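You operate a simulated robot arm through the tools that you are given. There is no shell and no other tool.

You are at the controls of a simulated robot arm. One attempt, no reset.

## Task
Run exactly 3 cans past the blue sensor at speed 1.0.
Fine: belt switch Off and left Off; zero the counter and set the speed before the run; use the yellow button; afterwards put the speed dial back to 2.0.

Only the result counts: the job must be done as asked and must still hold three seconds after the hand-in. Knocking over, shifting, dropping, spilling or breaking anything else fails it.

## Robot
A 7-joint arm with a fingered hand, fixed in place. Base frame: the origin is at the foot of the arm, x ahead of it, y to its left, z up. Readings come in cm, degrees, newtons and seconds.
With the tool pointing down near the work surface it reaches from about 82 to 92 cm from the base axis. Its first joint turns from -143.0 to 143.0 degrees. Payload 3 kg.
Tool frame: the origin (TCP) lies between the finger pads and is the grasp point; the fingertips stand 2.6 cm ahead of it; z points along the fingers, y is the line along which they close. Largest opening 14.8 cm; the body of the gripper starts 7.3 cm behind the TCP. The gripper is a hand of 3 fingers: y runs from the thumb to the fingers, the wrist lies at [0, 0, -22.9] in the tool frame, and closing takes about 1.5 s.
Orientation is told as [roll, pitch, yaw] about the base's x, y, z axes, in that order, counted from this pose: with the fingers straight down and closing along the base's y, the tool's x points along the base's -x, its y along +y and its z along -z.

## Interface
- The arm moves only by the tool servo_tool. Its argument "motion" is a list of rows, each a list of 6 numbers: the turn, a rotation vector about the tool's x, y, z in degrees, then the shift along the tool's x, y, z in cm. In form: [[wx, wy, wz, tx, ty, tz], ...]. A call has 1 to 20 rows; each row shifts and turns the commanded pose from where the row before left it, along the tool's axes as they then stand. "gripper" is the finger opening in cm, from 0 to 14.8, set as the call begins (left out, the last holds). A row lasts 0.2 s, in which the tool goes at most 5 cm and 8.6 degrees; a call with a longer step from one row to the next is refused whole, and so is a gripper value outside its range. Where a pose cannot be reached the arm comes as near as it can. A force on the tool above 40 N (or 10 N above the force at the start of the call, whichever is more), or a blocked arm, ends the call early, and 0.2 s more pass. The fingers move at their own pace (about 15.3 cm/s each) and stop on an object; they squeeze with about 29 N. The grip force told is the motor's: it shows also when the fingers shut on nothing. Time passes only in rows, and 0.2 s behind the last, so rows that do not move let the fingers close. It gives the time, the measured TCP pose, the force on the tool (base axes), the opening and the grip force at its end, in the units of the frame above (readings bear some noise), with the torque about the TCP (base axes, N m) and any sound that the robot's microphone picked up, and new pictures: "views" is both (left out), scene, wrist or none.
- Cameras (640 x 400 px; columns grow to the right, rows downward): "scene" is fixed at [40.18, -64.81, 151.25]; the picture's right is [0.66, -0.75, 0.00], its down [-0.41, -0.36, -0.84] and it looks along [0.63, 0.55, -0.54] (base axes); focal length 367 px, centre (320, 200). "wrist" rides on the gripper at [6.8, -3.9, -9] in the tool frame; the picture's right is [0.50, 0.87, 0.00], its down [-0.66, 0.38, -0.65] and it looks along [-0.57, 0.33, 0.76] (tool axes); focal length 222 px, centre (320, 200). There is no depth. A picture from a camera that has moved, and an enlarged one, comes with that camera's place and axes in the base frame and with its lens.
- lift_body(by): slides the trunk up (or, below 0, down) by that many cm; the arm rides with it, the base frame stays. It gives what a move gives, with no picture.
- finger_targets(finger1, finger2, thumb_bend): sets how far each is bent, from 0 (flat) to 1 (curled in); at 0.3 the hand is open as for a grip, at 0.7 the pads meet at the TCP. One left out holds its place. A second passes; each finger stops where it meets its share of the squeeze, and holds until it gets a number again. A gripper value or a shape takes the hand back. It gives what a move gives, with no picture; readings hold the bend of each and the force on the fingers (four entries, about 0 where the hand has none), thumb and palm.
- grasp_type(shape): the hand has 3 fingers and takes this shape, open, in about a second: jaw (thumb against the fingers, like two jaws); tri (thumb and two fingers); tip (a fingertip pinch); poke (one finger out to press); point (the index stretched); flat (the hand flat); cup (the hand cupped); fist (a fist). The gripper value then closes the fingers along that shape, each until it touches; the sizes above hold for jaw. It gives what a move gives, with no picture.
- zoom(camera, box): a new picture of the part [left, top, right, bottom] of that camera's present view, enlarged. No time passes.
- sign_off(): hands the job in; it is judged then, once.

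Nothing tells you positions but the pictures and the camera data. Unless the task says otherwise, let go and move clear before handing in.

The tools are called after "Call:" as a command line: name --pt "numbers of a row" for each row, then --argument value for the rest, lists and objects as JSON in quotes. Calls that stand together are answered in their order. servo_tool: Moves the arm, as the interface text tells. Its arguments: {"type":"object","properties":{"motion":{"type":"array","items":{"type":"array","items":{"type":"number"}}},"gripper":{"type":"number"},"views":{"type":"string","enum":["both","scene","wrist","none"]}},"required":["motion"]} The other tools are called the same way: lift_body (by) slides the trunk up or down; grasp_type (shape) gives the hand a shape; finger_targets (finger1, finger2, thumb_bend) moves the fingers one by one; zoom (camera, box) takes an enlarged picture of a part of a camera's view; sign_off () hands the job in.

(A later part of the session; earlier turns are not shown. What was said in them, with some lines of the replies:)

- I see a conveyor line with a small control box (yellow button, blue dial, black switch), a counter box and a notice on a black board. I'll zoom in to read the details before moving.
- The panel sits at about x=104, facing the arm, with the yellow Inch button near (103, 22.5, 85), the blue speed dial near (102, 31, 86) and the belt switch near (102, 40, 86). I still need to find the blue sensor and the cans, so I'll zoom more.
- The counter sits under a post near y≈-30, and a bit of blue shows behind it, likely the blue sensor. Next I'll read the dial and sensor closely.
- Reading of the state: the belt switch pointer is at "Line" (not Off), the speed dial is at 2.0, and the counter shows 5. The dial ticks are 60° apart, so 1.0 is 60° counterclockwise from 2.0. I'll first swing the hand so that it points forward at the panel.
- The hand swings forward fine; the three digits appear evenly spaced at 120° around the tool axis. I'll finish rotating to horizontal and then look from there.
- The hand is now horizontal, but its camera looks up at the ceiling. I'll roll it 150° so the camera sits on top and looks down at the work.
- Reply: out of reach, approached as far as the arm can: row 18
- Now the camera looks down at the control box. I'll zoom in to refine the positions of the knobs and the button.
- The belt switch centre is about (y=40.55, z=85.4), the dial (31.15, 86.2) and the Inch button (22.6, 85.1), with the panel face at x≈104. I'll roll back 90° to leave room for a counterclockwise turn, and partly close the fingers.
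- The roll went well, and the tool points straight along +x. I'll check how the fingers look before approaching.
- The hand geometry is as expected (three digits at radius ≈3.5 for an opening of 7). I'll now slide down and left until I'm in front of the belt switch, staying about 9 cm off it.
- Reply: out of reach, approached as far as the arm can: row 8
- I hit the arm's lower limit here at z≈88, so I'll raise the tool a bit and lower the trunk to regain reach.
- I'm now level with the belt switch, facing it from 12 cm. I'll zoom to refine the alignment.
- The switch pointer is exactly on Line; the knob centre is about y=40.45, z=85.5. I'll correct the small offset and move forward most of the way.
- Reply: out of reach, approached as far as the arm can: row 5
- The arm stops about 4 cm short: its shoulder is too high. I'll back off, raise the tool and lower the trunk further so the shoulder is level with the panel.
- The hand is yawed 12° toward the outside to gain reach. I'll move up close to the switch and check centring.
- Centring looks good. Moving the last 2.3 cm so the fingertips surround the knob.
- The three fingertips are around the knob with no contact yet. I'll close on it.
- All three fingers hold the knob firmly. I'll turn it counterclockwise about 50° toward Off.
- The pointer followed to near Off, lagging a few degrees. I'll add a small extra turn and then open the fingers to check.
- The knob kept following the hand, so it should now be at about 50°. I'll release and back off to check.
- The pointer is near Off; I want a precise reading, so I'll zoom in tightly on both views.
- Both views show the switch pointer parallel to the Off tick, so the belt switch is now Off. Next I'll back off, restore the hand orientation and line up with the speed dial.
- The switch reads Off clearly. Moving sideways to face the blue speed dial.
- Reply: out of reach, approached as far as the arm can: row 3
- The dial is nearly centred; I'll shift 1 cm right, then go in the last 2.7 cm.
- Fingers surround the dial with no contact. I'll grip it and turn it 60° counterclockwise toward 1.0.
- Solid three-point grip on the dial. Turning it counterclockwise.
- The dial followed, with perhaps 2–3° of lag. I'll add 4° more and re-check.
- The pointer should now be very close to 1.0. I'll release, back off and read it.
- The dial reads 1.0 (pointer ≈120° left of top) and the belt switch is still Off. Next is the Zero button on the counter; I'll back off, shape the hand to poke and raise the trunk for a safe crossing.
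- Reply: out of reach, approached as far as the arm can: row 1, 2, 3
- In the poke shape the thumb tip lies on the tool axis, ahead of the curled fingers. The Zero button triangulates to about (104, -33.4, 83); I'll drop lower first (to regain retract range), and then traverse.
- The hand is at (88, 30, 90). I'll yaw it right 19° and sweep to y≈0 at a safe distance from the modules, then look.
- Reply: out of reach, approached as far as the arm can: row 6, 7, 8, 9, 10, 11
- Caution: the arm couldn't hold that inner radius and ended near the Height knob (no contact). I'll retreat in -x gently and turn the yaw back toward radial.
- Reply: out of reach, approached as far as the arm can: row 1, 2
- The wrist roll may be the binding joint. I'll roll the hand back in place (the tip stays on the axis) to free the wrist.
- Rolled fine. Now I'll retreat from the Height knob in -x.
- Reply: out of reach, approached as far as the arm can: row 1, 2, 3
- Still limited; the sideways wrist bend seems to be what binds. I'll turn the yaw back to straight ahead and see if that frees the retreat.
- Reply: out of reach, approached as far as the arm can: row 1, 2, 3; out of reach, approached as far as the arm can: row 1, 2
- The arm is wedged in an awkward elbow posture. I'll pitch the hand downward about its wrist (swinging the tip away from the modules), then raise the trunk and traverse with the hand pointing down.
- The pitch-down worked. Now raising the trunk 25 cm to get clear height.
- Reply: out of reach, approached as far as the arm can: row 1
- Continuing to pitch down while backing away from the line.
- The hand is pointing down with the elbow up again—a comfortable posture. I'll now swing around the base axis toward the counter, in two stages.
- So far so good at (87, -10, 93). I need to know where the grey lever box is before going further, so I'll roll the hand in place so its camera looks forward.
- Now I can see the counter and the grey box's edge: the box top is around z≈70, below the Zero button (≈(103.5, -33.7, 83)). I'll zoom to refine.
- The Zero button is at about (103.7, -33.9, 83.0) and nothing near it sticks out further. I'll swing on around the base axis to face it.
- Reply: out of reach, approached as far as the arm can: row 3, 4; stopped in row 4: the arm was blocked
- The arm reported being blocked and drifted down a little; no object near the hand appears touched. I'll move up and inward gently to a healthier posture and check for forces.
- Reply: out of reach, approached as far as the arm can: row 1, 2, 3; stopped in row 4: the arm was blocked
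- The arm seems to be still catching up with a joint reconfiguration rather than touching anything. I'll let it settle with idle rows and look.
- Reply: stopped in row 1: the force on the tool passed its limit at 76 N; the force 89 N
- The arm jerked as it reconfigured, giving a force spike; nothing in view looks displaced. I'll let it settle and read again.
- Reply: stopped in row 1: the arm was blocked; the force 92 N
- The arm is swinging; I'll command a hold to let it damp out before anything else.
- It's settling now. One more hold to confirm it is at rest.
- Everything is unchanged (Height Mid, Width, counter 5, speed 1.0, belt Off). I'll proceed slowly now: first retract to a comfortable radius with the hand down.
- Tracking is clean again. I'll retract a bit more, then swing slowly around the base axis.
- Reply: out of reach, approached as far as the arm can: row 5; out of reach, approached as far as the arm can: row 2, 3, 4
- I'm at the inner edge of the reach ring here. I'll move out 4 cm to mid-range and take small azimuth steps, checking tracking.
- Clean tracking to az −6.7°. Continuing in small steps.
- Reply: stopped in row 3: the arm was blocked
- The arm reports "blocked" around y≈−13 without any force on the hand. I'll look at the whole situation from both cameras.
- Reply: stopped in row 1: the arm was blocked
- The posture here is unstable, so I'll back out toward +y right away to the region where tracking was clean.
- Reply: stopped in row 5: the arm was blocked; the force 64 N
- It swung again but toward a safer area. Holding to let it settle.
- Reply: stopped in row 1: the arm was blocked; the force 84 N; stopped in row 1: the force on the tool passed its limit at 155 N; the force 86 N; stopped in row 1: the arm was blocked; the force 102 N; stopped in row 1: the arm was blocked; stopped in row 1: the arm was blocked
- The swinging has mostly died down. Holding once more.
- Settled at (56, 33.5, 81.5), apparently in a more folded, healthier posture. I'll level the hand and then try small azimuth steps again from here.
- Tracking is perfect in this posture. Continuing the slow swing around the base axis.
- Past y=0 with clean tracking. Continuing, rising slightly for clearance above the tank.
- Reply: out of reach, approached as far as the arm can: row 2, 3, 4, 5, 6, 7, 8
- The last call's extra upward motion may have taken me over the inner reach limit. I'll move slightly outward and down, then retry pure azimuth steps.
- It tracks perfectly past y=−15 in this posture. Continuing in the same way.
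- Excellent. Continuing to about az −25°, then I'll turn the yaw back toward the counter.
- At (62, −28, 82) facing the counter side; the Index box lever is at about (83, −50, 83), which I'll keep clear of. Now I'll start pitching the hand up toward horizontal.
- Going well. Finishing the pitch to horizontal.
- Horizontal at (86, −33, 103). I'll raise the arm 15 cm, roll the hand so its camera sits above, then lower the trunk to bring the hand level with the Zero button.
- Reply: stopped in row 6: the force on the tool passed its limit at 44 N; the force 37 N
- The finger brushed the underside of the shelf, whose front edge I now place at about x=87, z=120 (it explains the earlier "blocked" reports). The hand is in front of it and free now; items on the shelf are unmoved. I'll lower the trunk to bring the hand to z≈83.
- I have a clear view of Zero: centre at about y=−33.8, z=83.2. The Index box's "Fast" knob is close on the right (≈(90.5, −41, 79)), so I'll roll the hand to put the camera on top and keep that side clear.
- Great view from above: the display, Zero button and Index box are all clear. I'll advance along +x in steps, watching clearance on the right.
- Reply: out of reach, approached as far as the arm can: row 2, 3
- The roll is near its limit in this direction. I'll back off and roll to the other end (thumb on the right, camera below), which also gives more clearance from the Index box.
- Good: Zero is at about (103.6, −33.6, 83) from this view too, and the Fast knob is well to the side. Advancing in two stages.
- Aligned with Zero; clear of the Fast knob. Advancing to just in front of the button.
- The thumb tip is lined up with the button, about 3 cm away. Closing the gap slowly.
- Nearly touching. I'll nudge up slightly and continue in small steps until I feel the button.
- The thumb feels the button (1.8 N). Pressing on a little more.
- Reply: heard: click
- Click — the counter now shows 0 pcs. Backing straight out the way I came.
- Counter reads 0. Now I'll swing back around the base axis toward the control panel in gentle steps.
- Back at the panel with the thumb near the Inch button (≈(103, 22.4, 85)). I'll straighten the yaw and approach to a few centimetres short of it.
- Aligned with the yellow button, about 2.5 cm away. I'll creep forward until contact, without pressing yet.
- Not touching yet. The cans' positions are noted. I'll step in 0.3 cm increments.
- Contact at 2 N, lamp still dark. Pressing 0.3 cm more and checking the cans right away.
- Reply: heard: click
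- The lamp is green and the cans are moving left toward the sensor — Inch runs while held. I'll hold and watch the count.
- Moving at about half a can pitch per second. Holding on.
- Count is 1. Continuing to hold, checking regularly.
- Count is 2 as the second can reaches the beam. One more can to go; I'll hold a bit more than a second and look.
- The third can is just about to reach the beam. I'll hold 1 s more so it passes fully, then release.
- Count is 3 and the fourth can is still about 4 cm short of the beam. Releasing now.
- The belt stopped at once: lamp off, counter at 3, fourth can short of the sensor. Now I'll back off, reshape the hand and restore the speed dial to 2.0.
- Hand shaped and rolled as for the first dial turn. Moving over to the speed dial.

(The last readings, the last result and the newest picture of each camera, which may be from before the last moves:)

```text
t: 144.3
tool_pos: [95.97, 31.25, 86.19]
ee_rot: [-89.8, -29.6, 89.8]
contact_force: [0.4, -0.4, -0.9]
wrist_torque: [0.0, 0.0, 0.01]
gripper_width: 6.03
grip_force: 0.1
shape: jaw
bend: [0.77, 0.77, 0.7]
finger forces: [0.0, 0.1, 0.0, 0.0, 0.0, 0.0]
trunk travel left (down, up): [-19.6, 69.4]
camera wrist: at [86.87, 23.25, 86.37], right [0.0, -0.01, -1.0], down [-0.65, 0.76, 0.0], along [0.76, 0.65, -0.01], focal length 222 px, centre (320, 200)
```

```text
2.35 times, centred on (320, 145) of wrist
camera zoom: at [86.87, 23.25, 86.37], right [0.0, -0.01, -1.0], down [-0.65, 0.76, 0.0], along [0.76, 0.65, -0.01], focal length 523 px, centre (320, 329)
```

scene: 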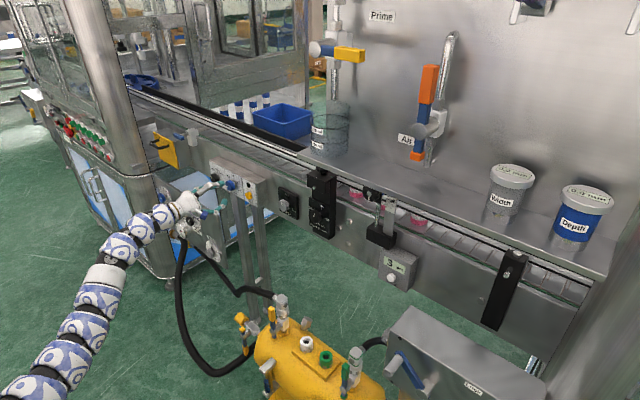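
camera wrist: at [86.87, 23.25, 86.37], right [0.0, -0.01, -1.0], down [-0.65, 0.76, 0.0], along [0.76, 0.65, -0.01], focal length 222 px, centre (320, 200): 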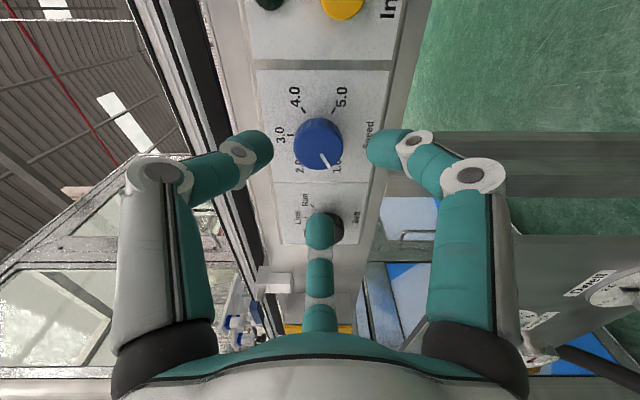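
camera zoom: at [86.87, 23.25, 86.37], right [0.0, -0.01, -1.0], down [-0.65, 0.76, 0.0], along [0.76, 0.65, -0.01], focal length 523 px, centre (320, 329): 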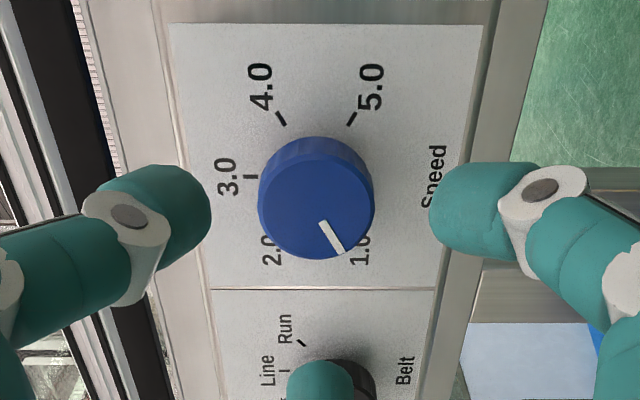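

The dial is at 1.0 and centred in view. Moving in 4.4 cm to surround it, then gripping.

Call:
servo_tool --pt "0 0 0 0.04 -0.13 1.47" --pt "0 0 0 0 0 1.47" --pt "0 0 0 0 0 1.47" --pt "0 0 0 0 0 0" --views "none"

Call:
zoom --camera "wrist" --box '[220, 90, 420, 260]'

Call:
zoom --camera "scene" --box '[180, 145, 260, 210]'

```text
t: 145.3
tool_pos: [100.58, 30.86, 86.28]
ee_rot: [-89.7, -29.5, 89.9]
contact_force: [-0.6, 0.4, 0.4]
wrist_torque: [0.0, 0.0, -0.01]
gripper_width: 6.03
grip_force: 0.0
shape: jaw
bend: [0.77, 0.77, 0.7]
finger forces: [0.0, 0.1, 0.0, 0.0, 0.0, 0.0]
trunk travel left (down, up): [-19.6, 69.4]
```

```text
2.35 times, centred on (320, 175) of wrist
camera zoom: at [91.53, 23.07, 86.46], right [0.0, -0.01, -1.0], down [-0.65, 0.76, 0.0], along [0.76, 0.65, -0.01], focal length 523 px, centre (320, 259)
```

zoom: 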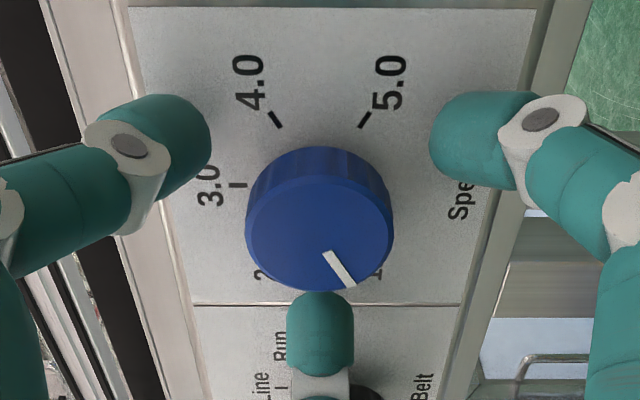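

```text
6.15 times, centred on (220, 178) of scene
camera zoom: at [40.18, -64.81, 151.25], right [0.66, -0.75, 0.0], down [-0.41, -0.36, -0.84], along [0.63, 0.55, -0.54], focal length 2258 px, centre (935, 338)
```

zoom: 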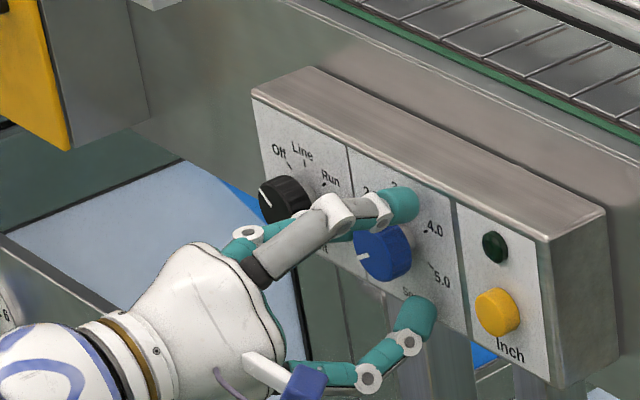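

Small centring shift, then close on the dial.

Call:
servo_tool --pt "0 0 0 -0.22 0.12 0" --pt "0 0 0 0 0 0" --views "none"

Call:
servo_tool --pt "0 0 0 0 0 0" --pt "0 0 0 0 0 0" --pt "0 0 0 0 0 0" --pt "0 0 0 0 0 0" --pt "0 0 0 0 0 0" --gripper 2 --views "none"

Call:
zoom --camera "wrist" --box '[220, 90, 420, 260]'

```text
t: 145.9
tool_pos: [100.47, 31.25, 86.26]
ee_rot: [-89.7, -29.6, 89.8]
contact_force: [0.3, 0.1, 0.4]
wrist_torque: [0.0, 0.02, 0.0]
gripper_width: 6.02
grip_force: 0.0
shape: jaw
bend: [0.77, 0.77, 0.7]
finger forces: [0.0, 0.0, 0.0, 0.0, 0.0, 0.0]
trunk travel left (down, up): [-19.6, 69.4]
```

```text
t: 147.1
tool_pos: [100.71, 31.3, 86.18]
ee_rot: [-89.8, -29.6, 89.8]
contact_force: [6.1, 0.6, 3.1]
wrist_torque: [0.0, -0.08, -0.04]
gripper_width: 2.95
grip_force: 28.7
shape: jaw
bend: [0.76, 0.75, 0.7]
finger forces: [25.3, 24.9, 0.0, 0.0, 27.5, 0.0]
trunk travel left (down, up): [-19.6, 69.4]
```

```text
2.35 times, centred on (320, 175) of wrist
camera zoom: at [91.49, 23.33, 86.46], right [0.0, -0.01, -1.0], down [-0.65, 0.76, 0.0], along [0.76, 0.65, -0.01], focal length 523 px, centre (320, 259)
```

zoom: 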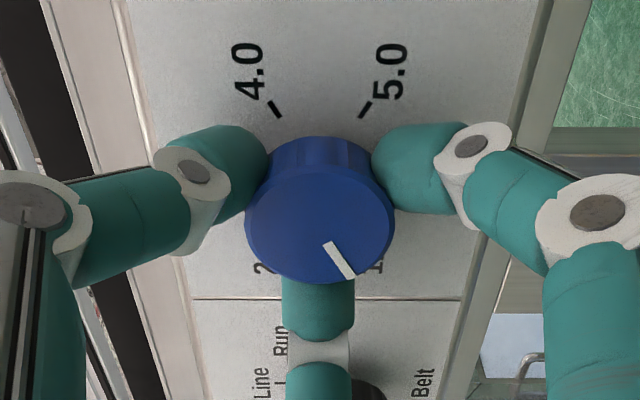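

Firm grip. Turning clockwise about 60°.

Call:
servo_tool --pt "0 0 8.5 0 0 0" --pt "0 0 8.5 0 0 0" --pt "0 0 8.5 0 0 0" --pt "0 0 8.5 0 0 0" --pt "0 0 8.5 0 0 0" --pt "0 0 8.5 0 0 0" --pt "0 0 8.5 0 0 0" --pt "0 0 0 0 0 0" --views "scene"

Call:
zoom --camera "wrist" --box '[220, 90, 420, 260]'

Call:
zoom --camera "scene" --box '[220, 165, 244, 195]'

```text
t: 148.9
tool_pos: [100.52, 31.19, 86.22]
ee_rot: [-73.4, -89.1, 73.2]
contact_force: [8.6, -5.4, 6.7]
wrist_torque: [-0.07, -0.14, -0.15]
gripper_width: 2.95
grip_force: 29.4
shape: jaw
bend: [0.76, 0.75, 0.7]
finger forces: [24.5, 27.5, 0.0, 0.1, 30.6, 0.0]
trunk travel left (down, up): [-19.6, 69.4]
```

scene: 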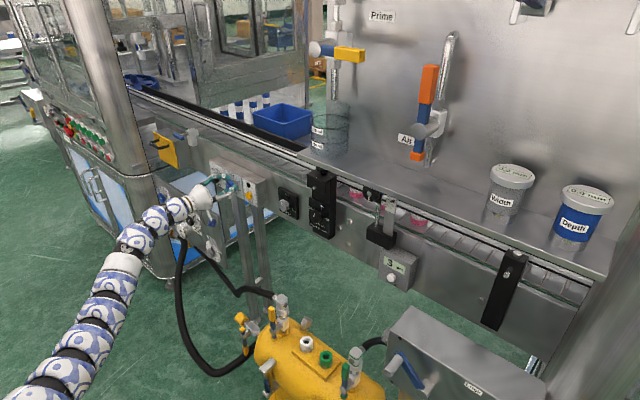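

```text
2.35 times, centred on (320, 175) of wrist
camera zoom: at [91.45, 27.13, 79.75], right [0.0, 0.86, -0.51], down [-0.65, 0.39, 0.65], along [0.76, 0.33, 0.56], focal length 523 px, centre (320, 259)
```

zoom: 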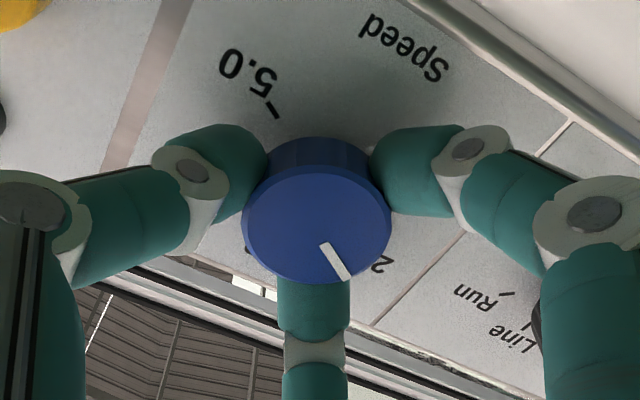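

```text
13.33 times, centred on (232, 180) of scene
camera zoom: at [40.18, -64.81, 151.25], right [0.66, -0.75, 0.0], down [-0.41, -0.36, -0.84], along [0.63, 0.55, -0.54], focal length 4892 px, centre (1493, 467)
```

zoom: 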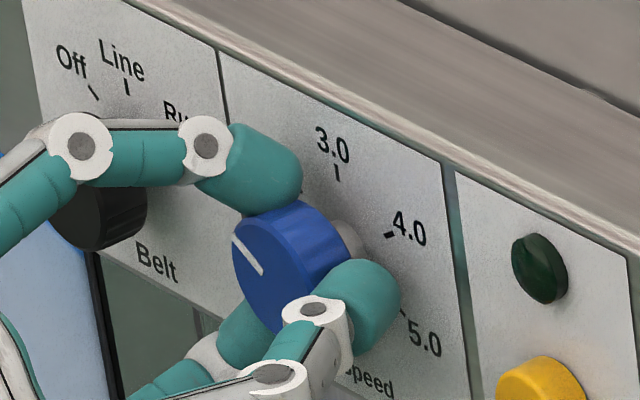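

Call:
zoom --camera "scene" --box '[216, 170, 248, 190]'

Call:
zoom --camera "scene" --box '[222, 172, 238, 188]'

```text
16.00 times, centred on (232, 180) of scene
camera zoom: at [40.18, -64.81, 151.25], right [0.66, -0.75, 0.0], down [-0.41, -0.36, -0.84], along [0.63, 0.55, -0.54], focal length 5871 px, centre (1728, 520)
```

zoom: 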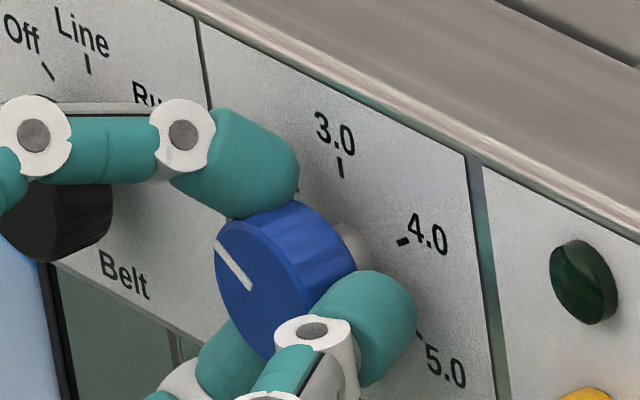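

```text
16.00 times, centred on (230, 180) of scene
camera zoom: at [40.18, -64.81, 151.25], right [0.66, -0.75, 0.0], down [-0.41, -0.36, -0.84], along [0.63, 0.55, -0.54], focal length 5871 px, centre (1760, 520)
```

zoom: 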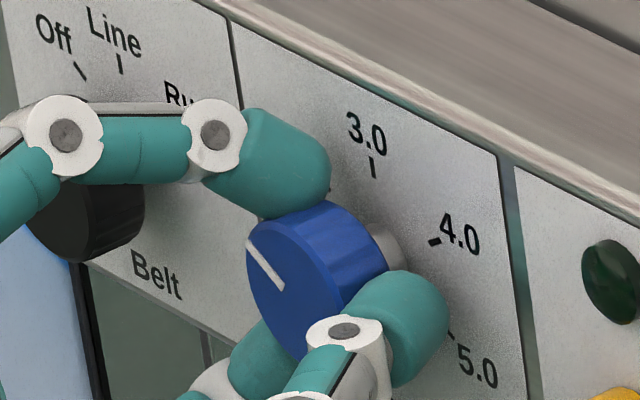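

The pointer now coincides with its original 2.0 position in the same zoomed view. Releasing and backing off to verify.

Call:
servo_tool --pt "0 0 0 0 0 0" --pt "0 0 0 0 0 0" --pt "0 0 0 0 0 0" --pt "0 0 0 0 0 -1.5" --pt "0 0 0 0 0 -1.5" --pt "0 0 0 0 0 -1.5" --pt "0 0 0 0 0 0" --gripper 6 --views "both"

Call:
zoom --camera "scene" --box '[216, 170, 248, 190]'

Call:
zoom --camera "wrist" --box '[250, 80, 400, 210]'

```text
t: 150.5
tool_pos: [96.14, 31.21, 86.5]
ee_rot: [-73.2, -89.1, 73.2]
contact_force: [0.1, 0.3, -0.4]
wrist_torque: [0.03, 0.04, 0.0]
gripper_width: 5.91
grip_force: 0.1
shape: jaw
bend: [0.77, 0.77, 0.7]
finger forces: [0.0, 0.1, 0.0, 0.0, 0.0, 0.0]
trunk travel left (down, up): [-19.6, 69.4]
camera wrist: at [86.93, 26.93, 79.9], right [0.0, 0.86, -0.51], down [-0.65, 0.39, 0.65], along [0.76, 0.34, 0.56], focal length 222 px, centre (320, 200)
```

scene: 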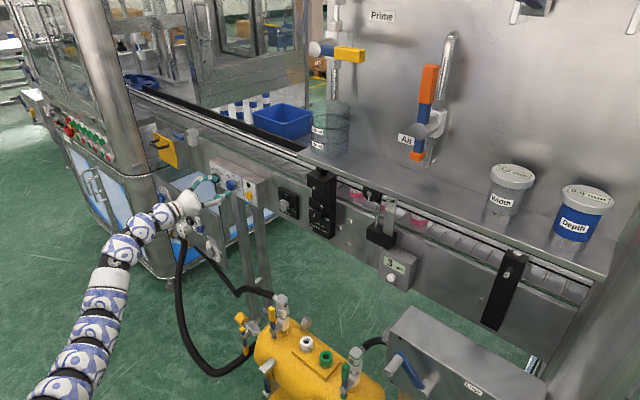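
wrist: 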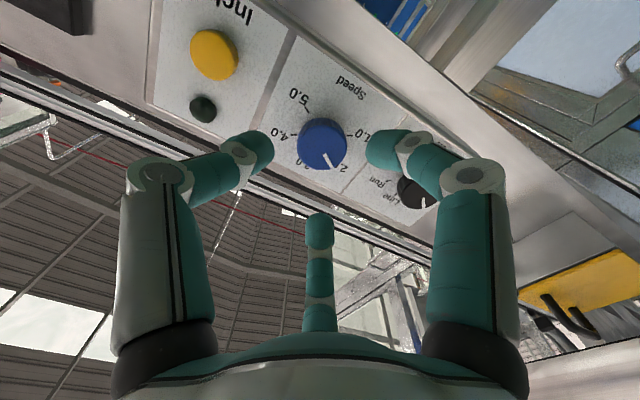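

```text
16.00 times, centred on (232, 180) of scene
camera zoom: at [40.18, -64.81, 151.25], right [0.66, -0.75, 0.0], down [-0.41, -0.36, -0.84], along [0.63, 0.55, -0.54], focal length 5871 px, centre (1728, 520)
```

zoom: 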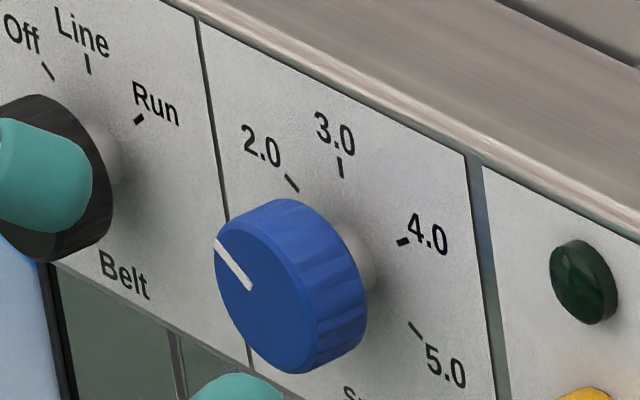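

```text
3.08 times, centred on (325, 145) of wrist
camera zoom: at [86.93, 26.93, 79.9], right [0.0, 0.86, -0.51], down [-0.65, 0.39, 0.65], along [0.76, 0.34, 0.56], focal length 684 px, centre (305, 369)
```

zoom: 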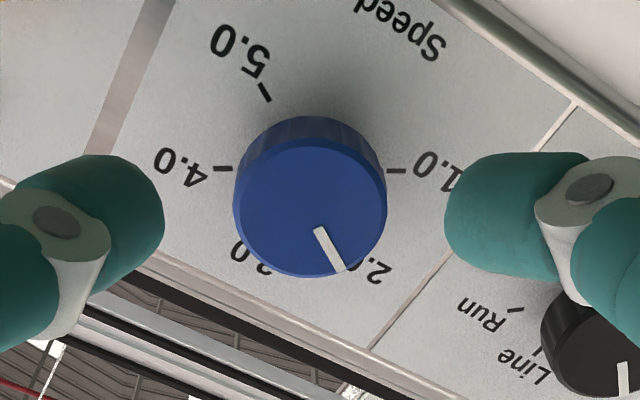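

The dial matches its original 2.0 reading exactly. I'll withdraw clear of the panel and do a final check of all settings.

Call:
servo_tool --pt "0 0 0 0 0 -1.5" --pt "0 0 0 0 0 -1.5" --pt "0 0 0 0 0 -1.5" --pt "0 0 0 0 0 0" --views "scene"

Call:
zoom --camera "scene" --box '[200, 150, 270, 215]'

Call:
zoom --camera "scene" --box '[290, 150, 460, 300]'

Call:
zoom --camera "wrist" --box '[180, 20, 480, 240]'

```text
t: 151.5
tool_pos: [91.4, 31.3, 86.35]
ee_rot: [-72.9, -89.1, 72.8]
contact_force: [-0.6, 0.5, -0.2]
wrist_torque: [0.01, -0.01, -0.01]
gripper_width: 5.98
grip_force: 0.0
shape: jaw
bend: [0.77, 0.77, 0.7]
finger forces: [0.0, 0.1, 0.1, 0.1, 0.1, 0.0]
trunk travel left (down, up): [-19.6, 69.4]
```

scene: 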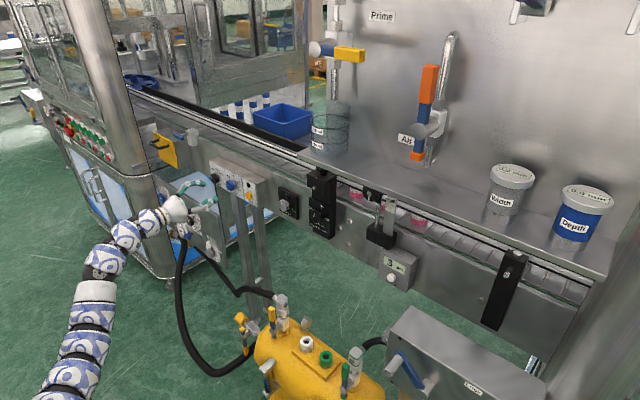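

```text
6.15 times, centred on (235, 182) of scene
camera zoom: at [40.18, -64.81, 151.25], right [0.66, -0.75, 0.0], down [-0.41, -0.36, -0.84], along [0.63, 0.55, -0.54], focal length 2258 px, centre (843, 308)
```

zoom: 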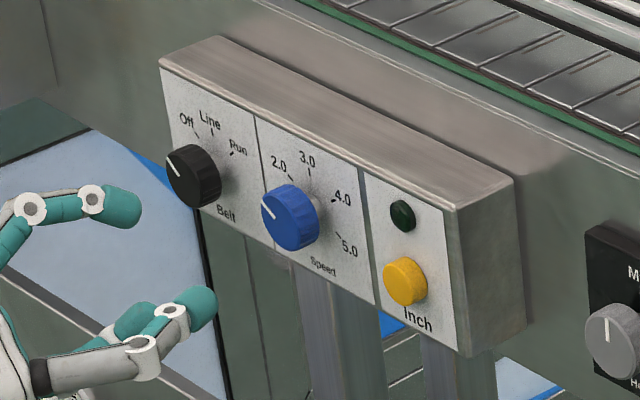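

```text
2.67 times, centred on (375, 225) of scene
camera zoom: at [40.18, -64.81, 151.25], right [0.66, -0.75, 0.0], down [-0.41, -0.36, -0.84], along [0.63, 0.55, -0.54], focal length 978 px, centre (173, 133)
```

zoom: 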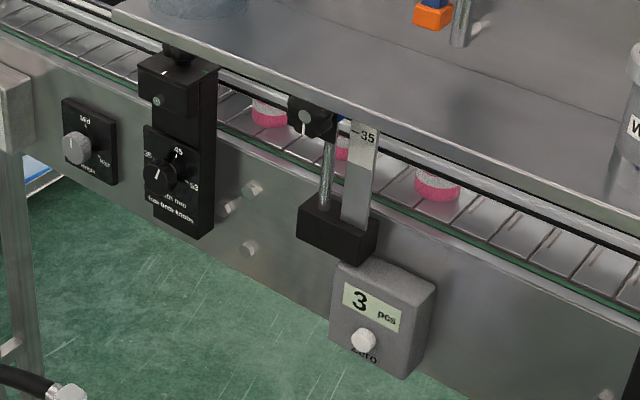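

```text
1.82 times, centred on (330, 130) of wrist
camera zoom: at [82.4, 27.13, 79.8], right [0.0, 0.86, -0.51], down [-0.65, 0.39, 0.65], along [0.76, 0.34, 0.56], focal length 404 px, centre (302, 327)
```

zoom: 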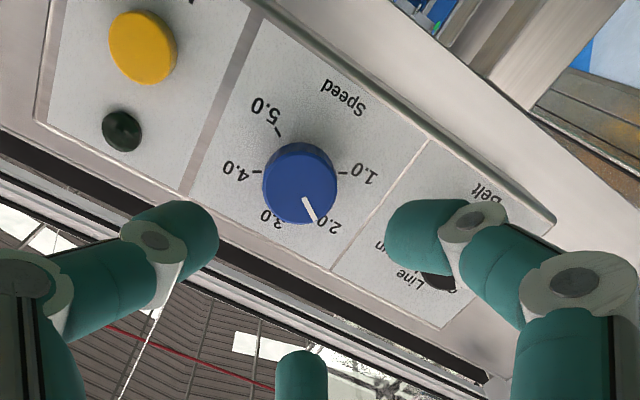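

Everything reads as asked: the belt switch is Off, the speed dial is back at 2.0, the lamp is dark and the counter shows 3. The fourth can is still short of the sensor, and nothing else has moved. The hand is clear of the panel, so I'm handing in.

Call:
sign_off

```text
The job is handed in.
```

I ran three cans past the blue sensor at speed 1.0 using the yellow Inch button, and the counter reads 3. I handed the job in; no verdict has come back yet.

- **Before the run:** the belt switch was on Line, so I turned it to Off and it stayed Off. I set the speed dial from 2.0 to 1.0 and zeroed the counter, which had read 5.
- **After the run:** I turned the speed dial back to 2.0. The Inch lamp is dark and the hand is clear of the panel.
- **Where the cans stopped:** by my estimate the third can's trailing edge cleared the beam by only about half a centimetre. The fourth can stopped roughly 5 cm short.
- **Rough arm motion:** on the way to the Zero button the arm was blocked, probably by the shelf corner, and swung hard twice. Later a finger pressed the underside of the shelf at up to 44 N on the tool. In the pictures I checked afterwards nothing had moved: the items on the shelf and the Height and Width settings were as before.
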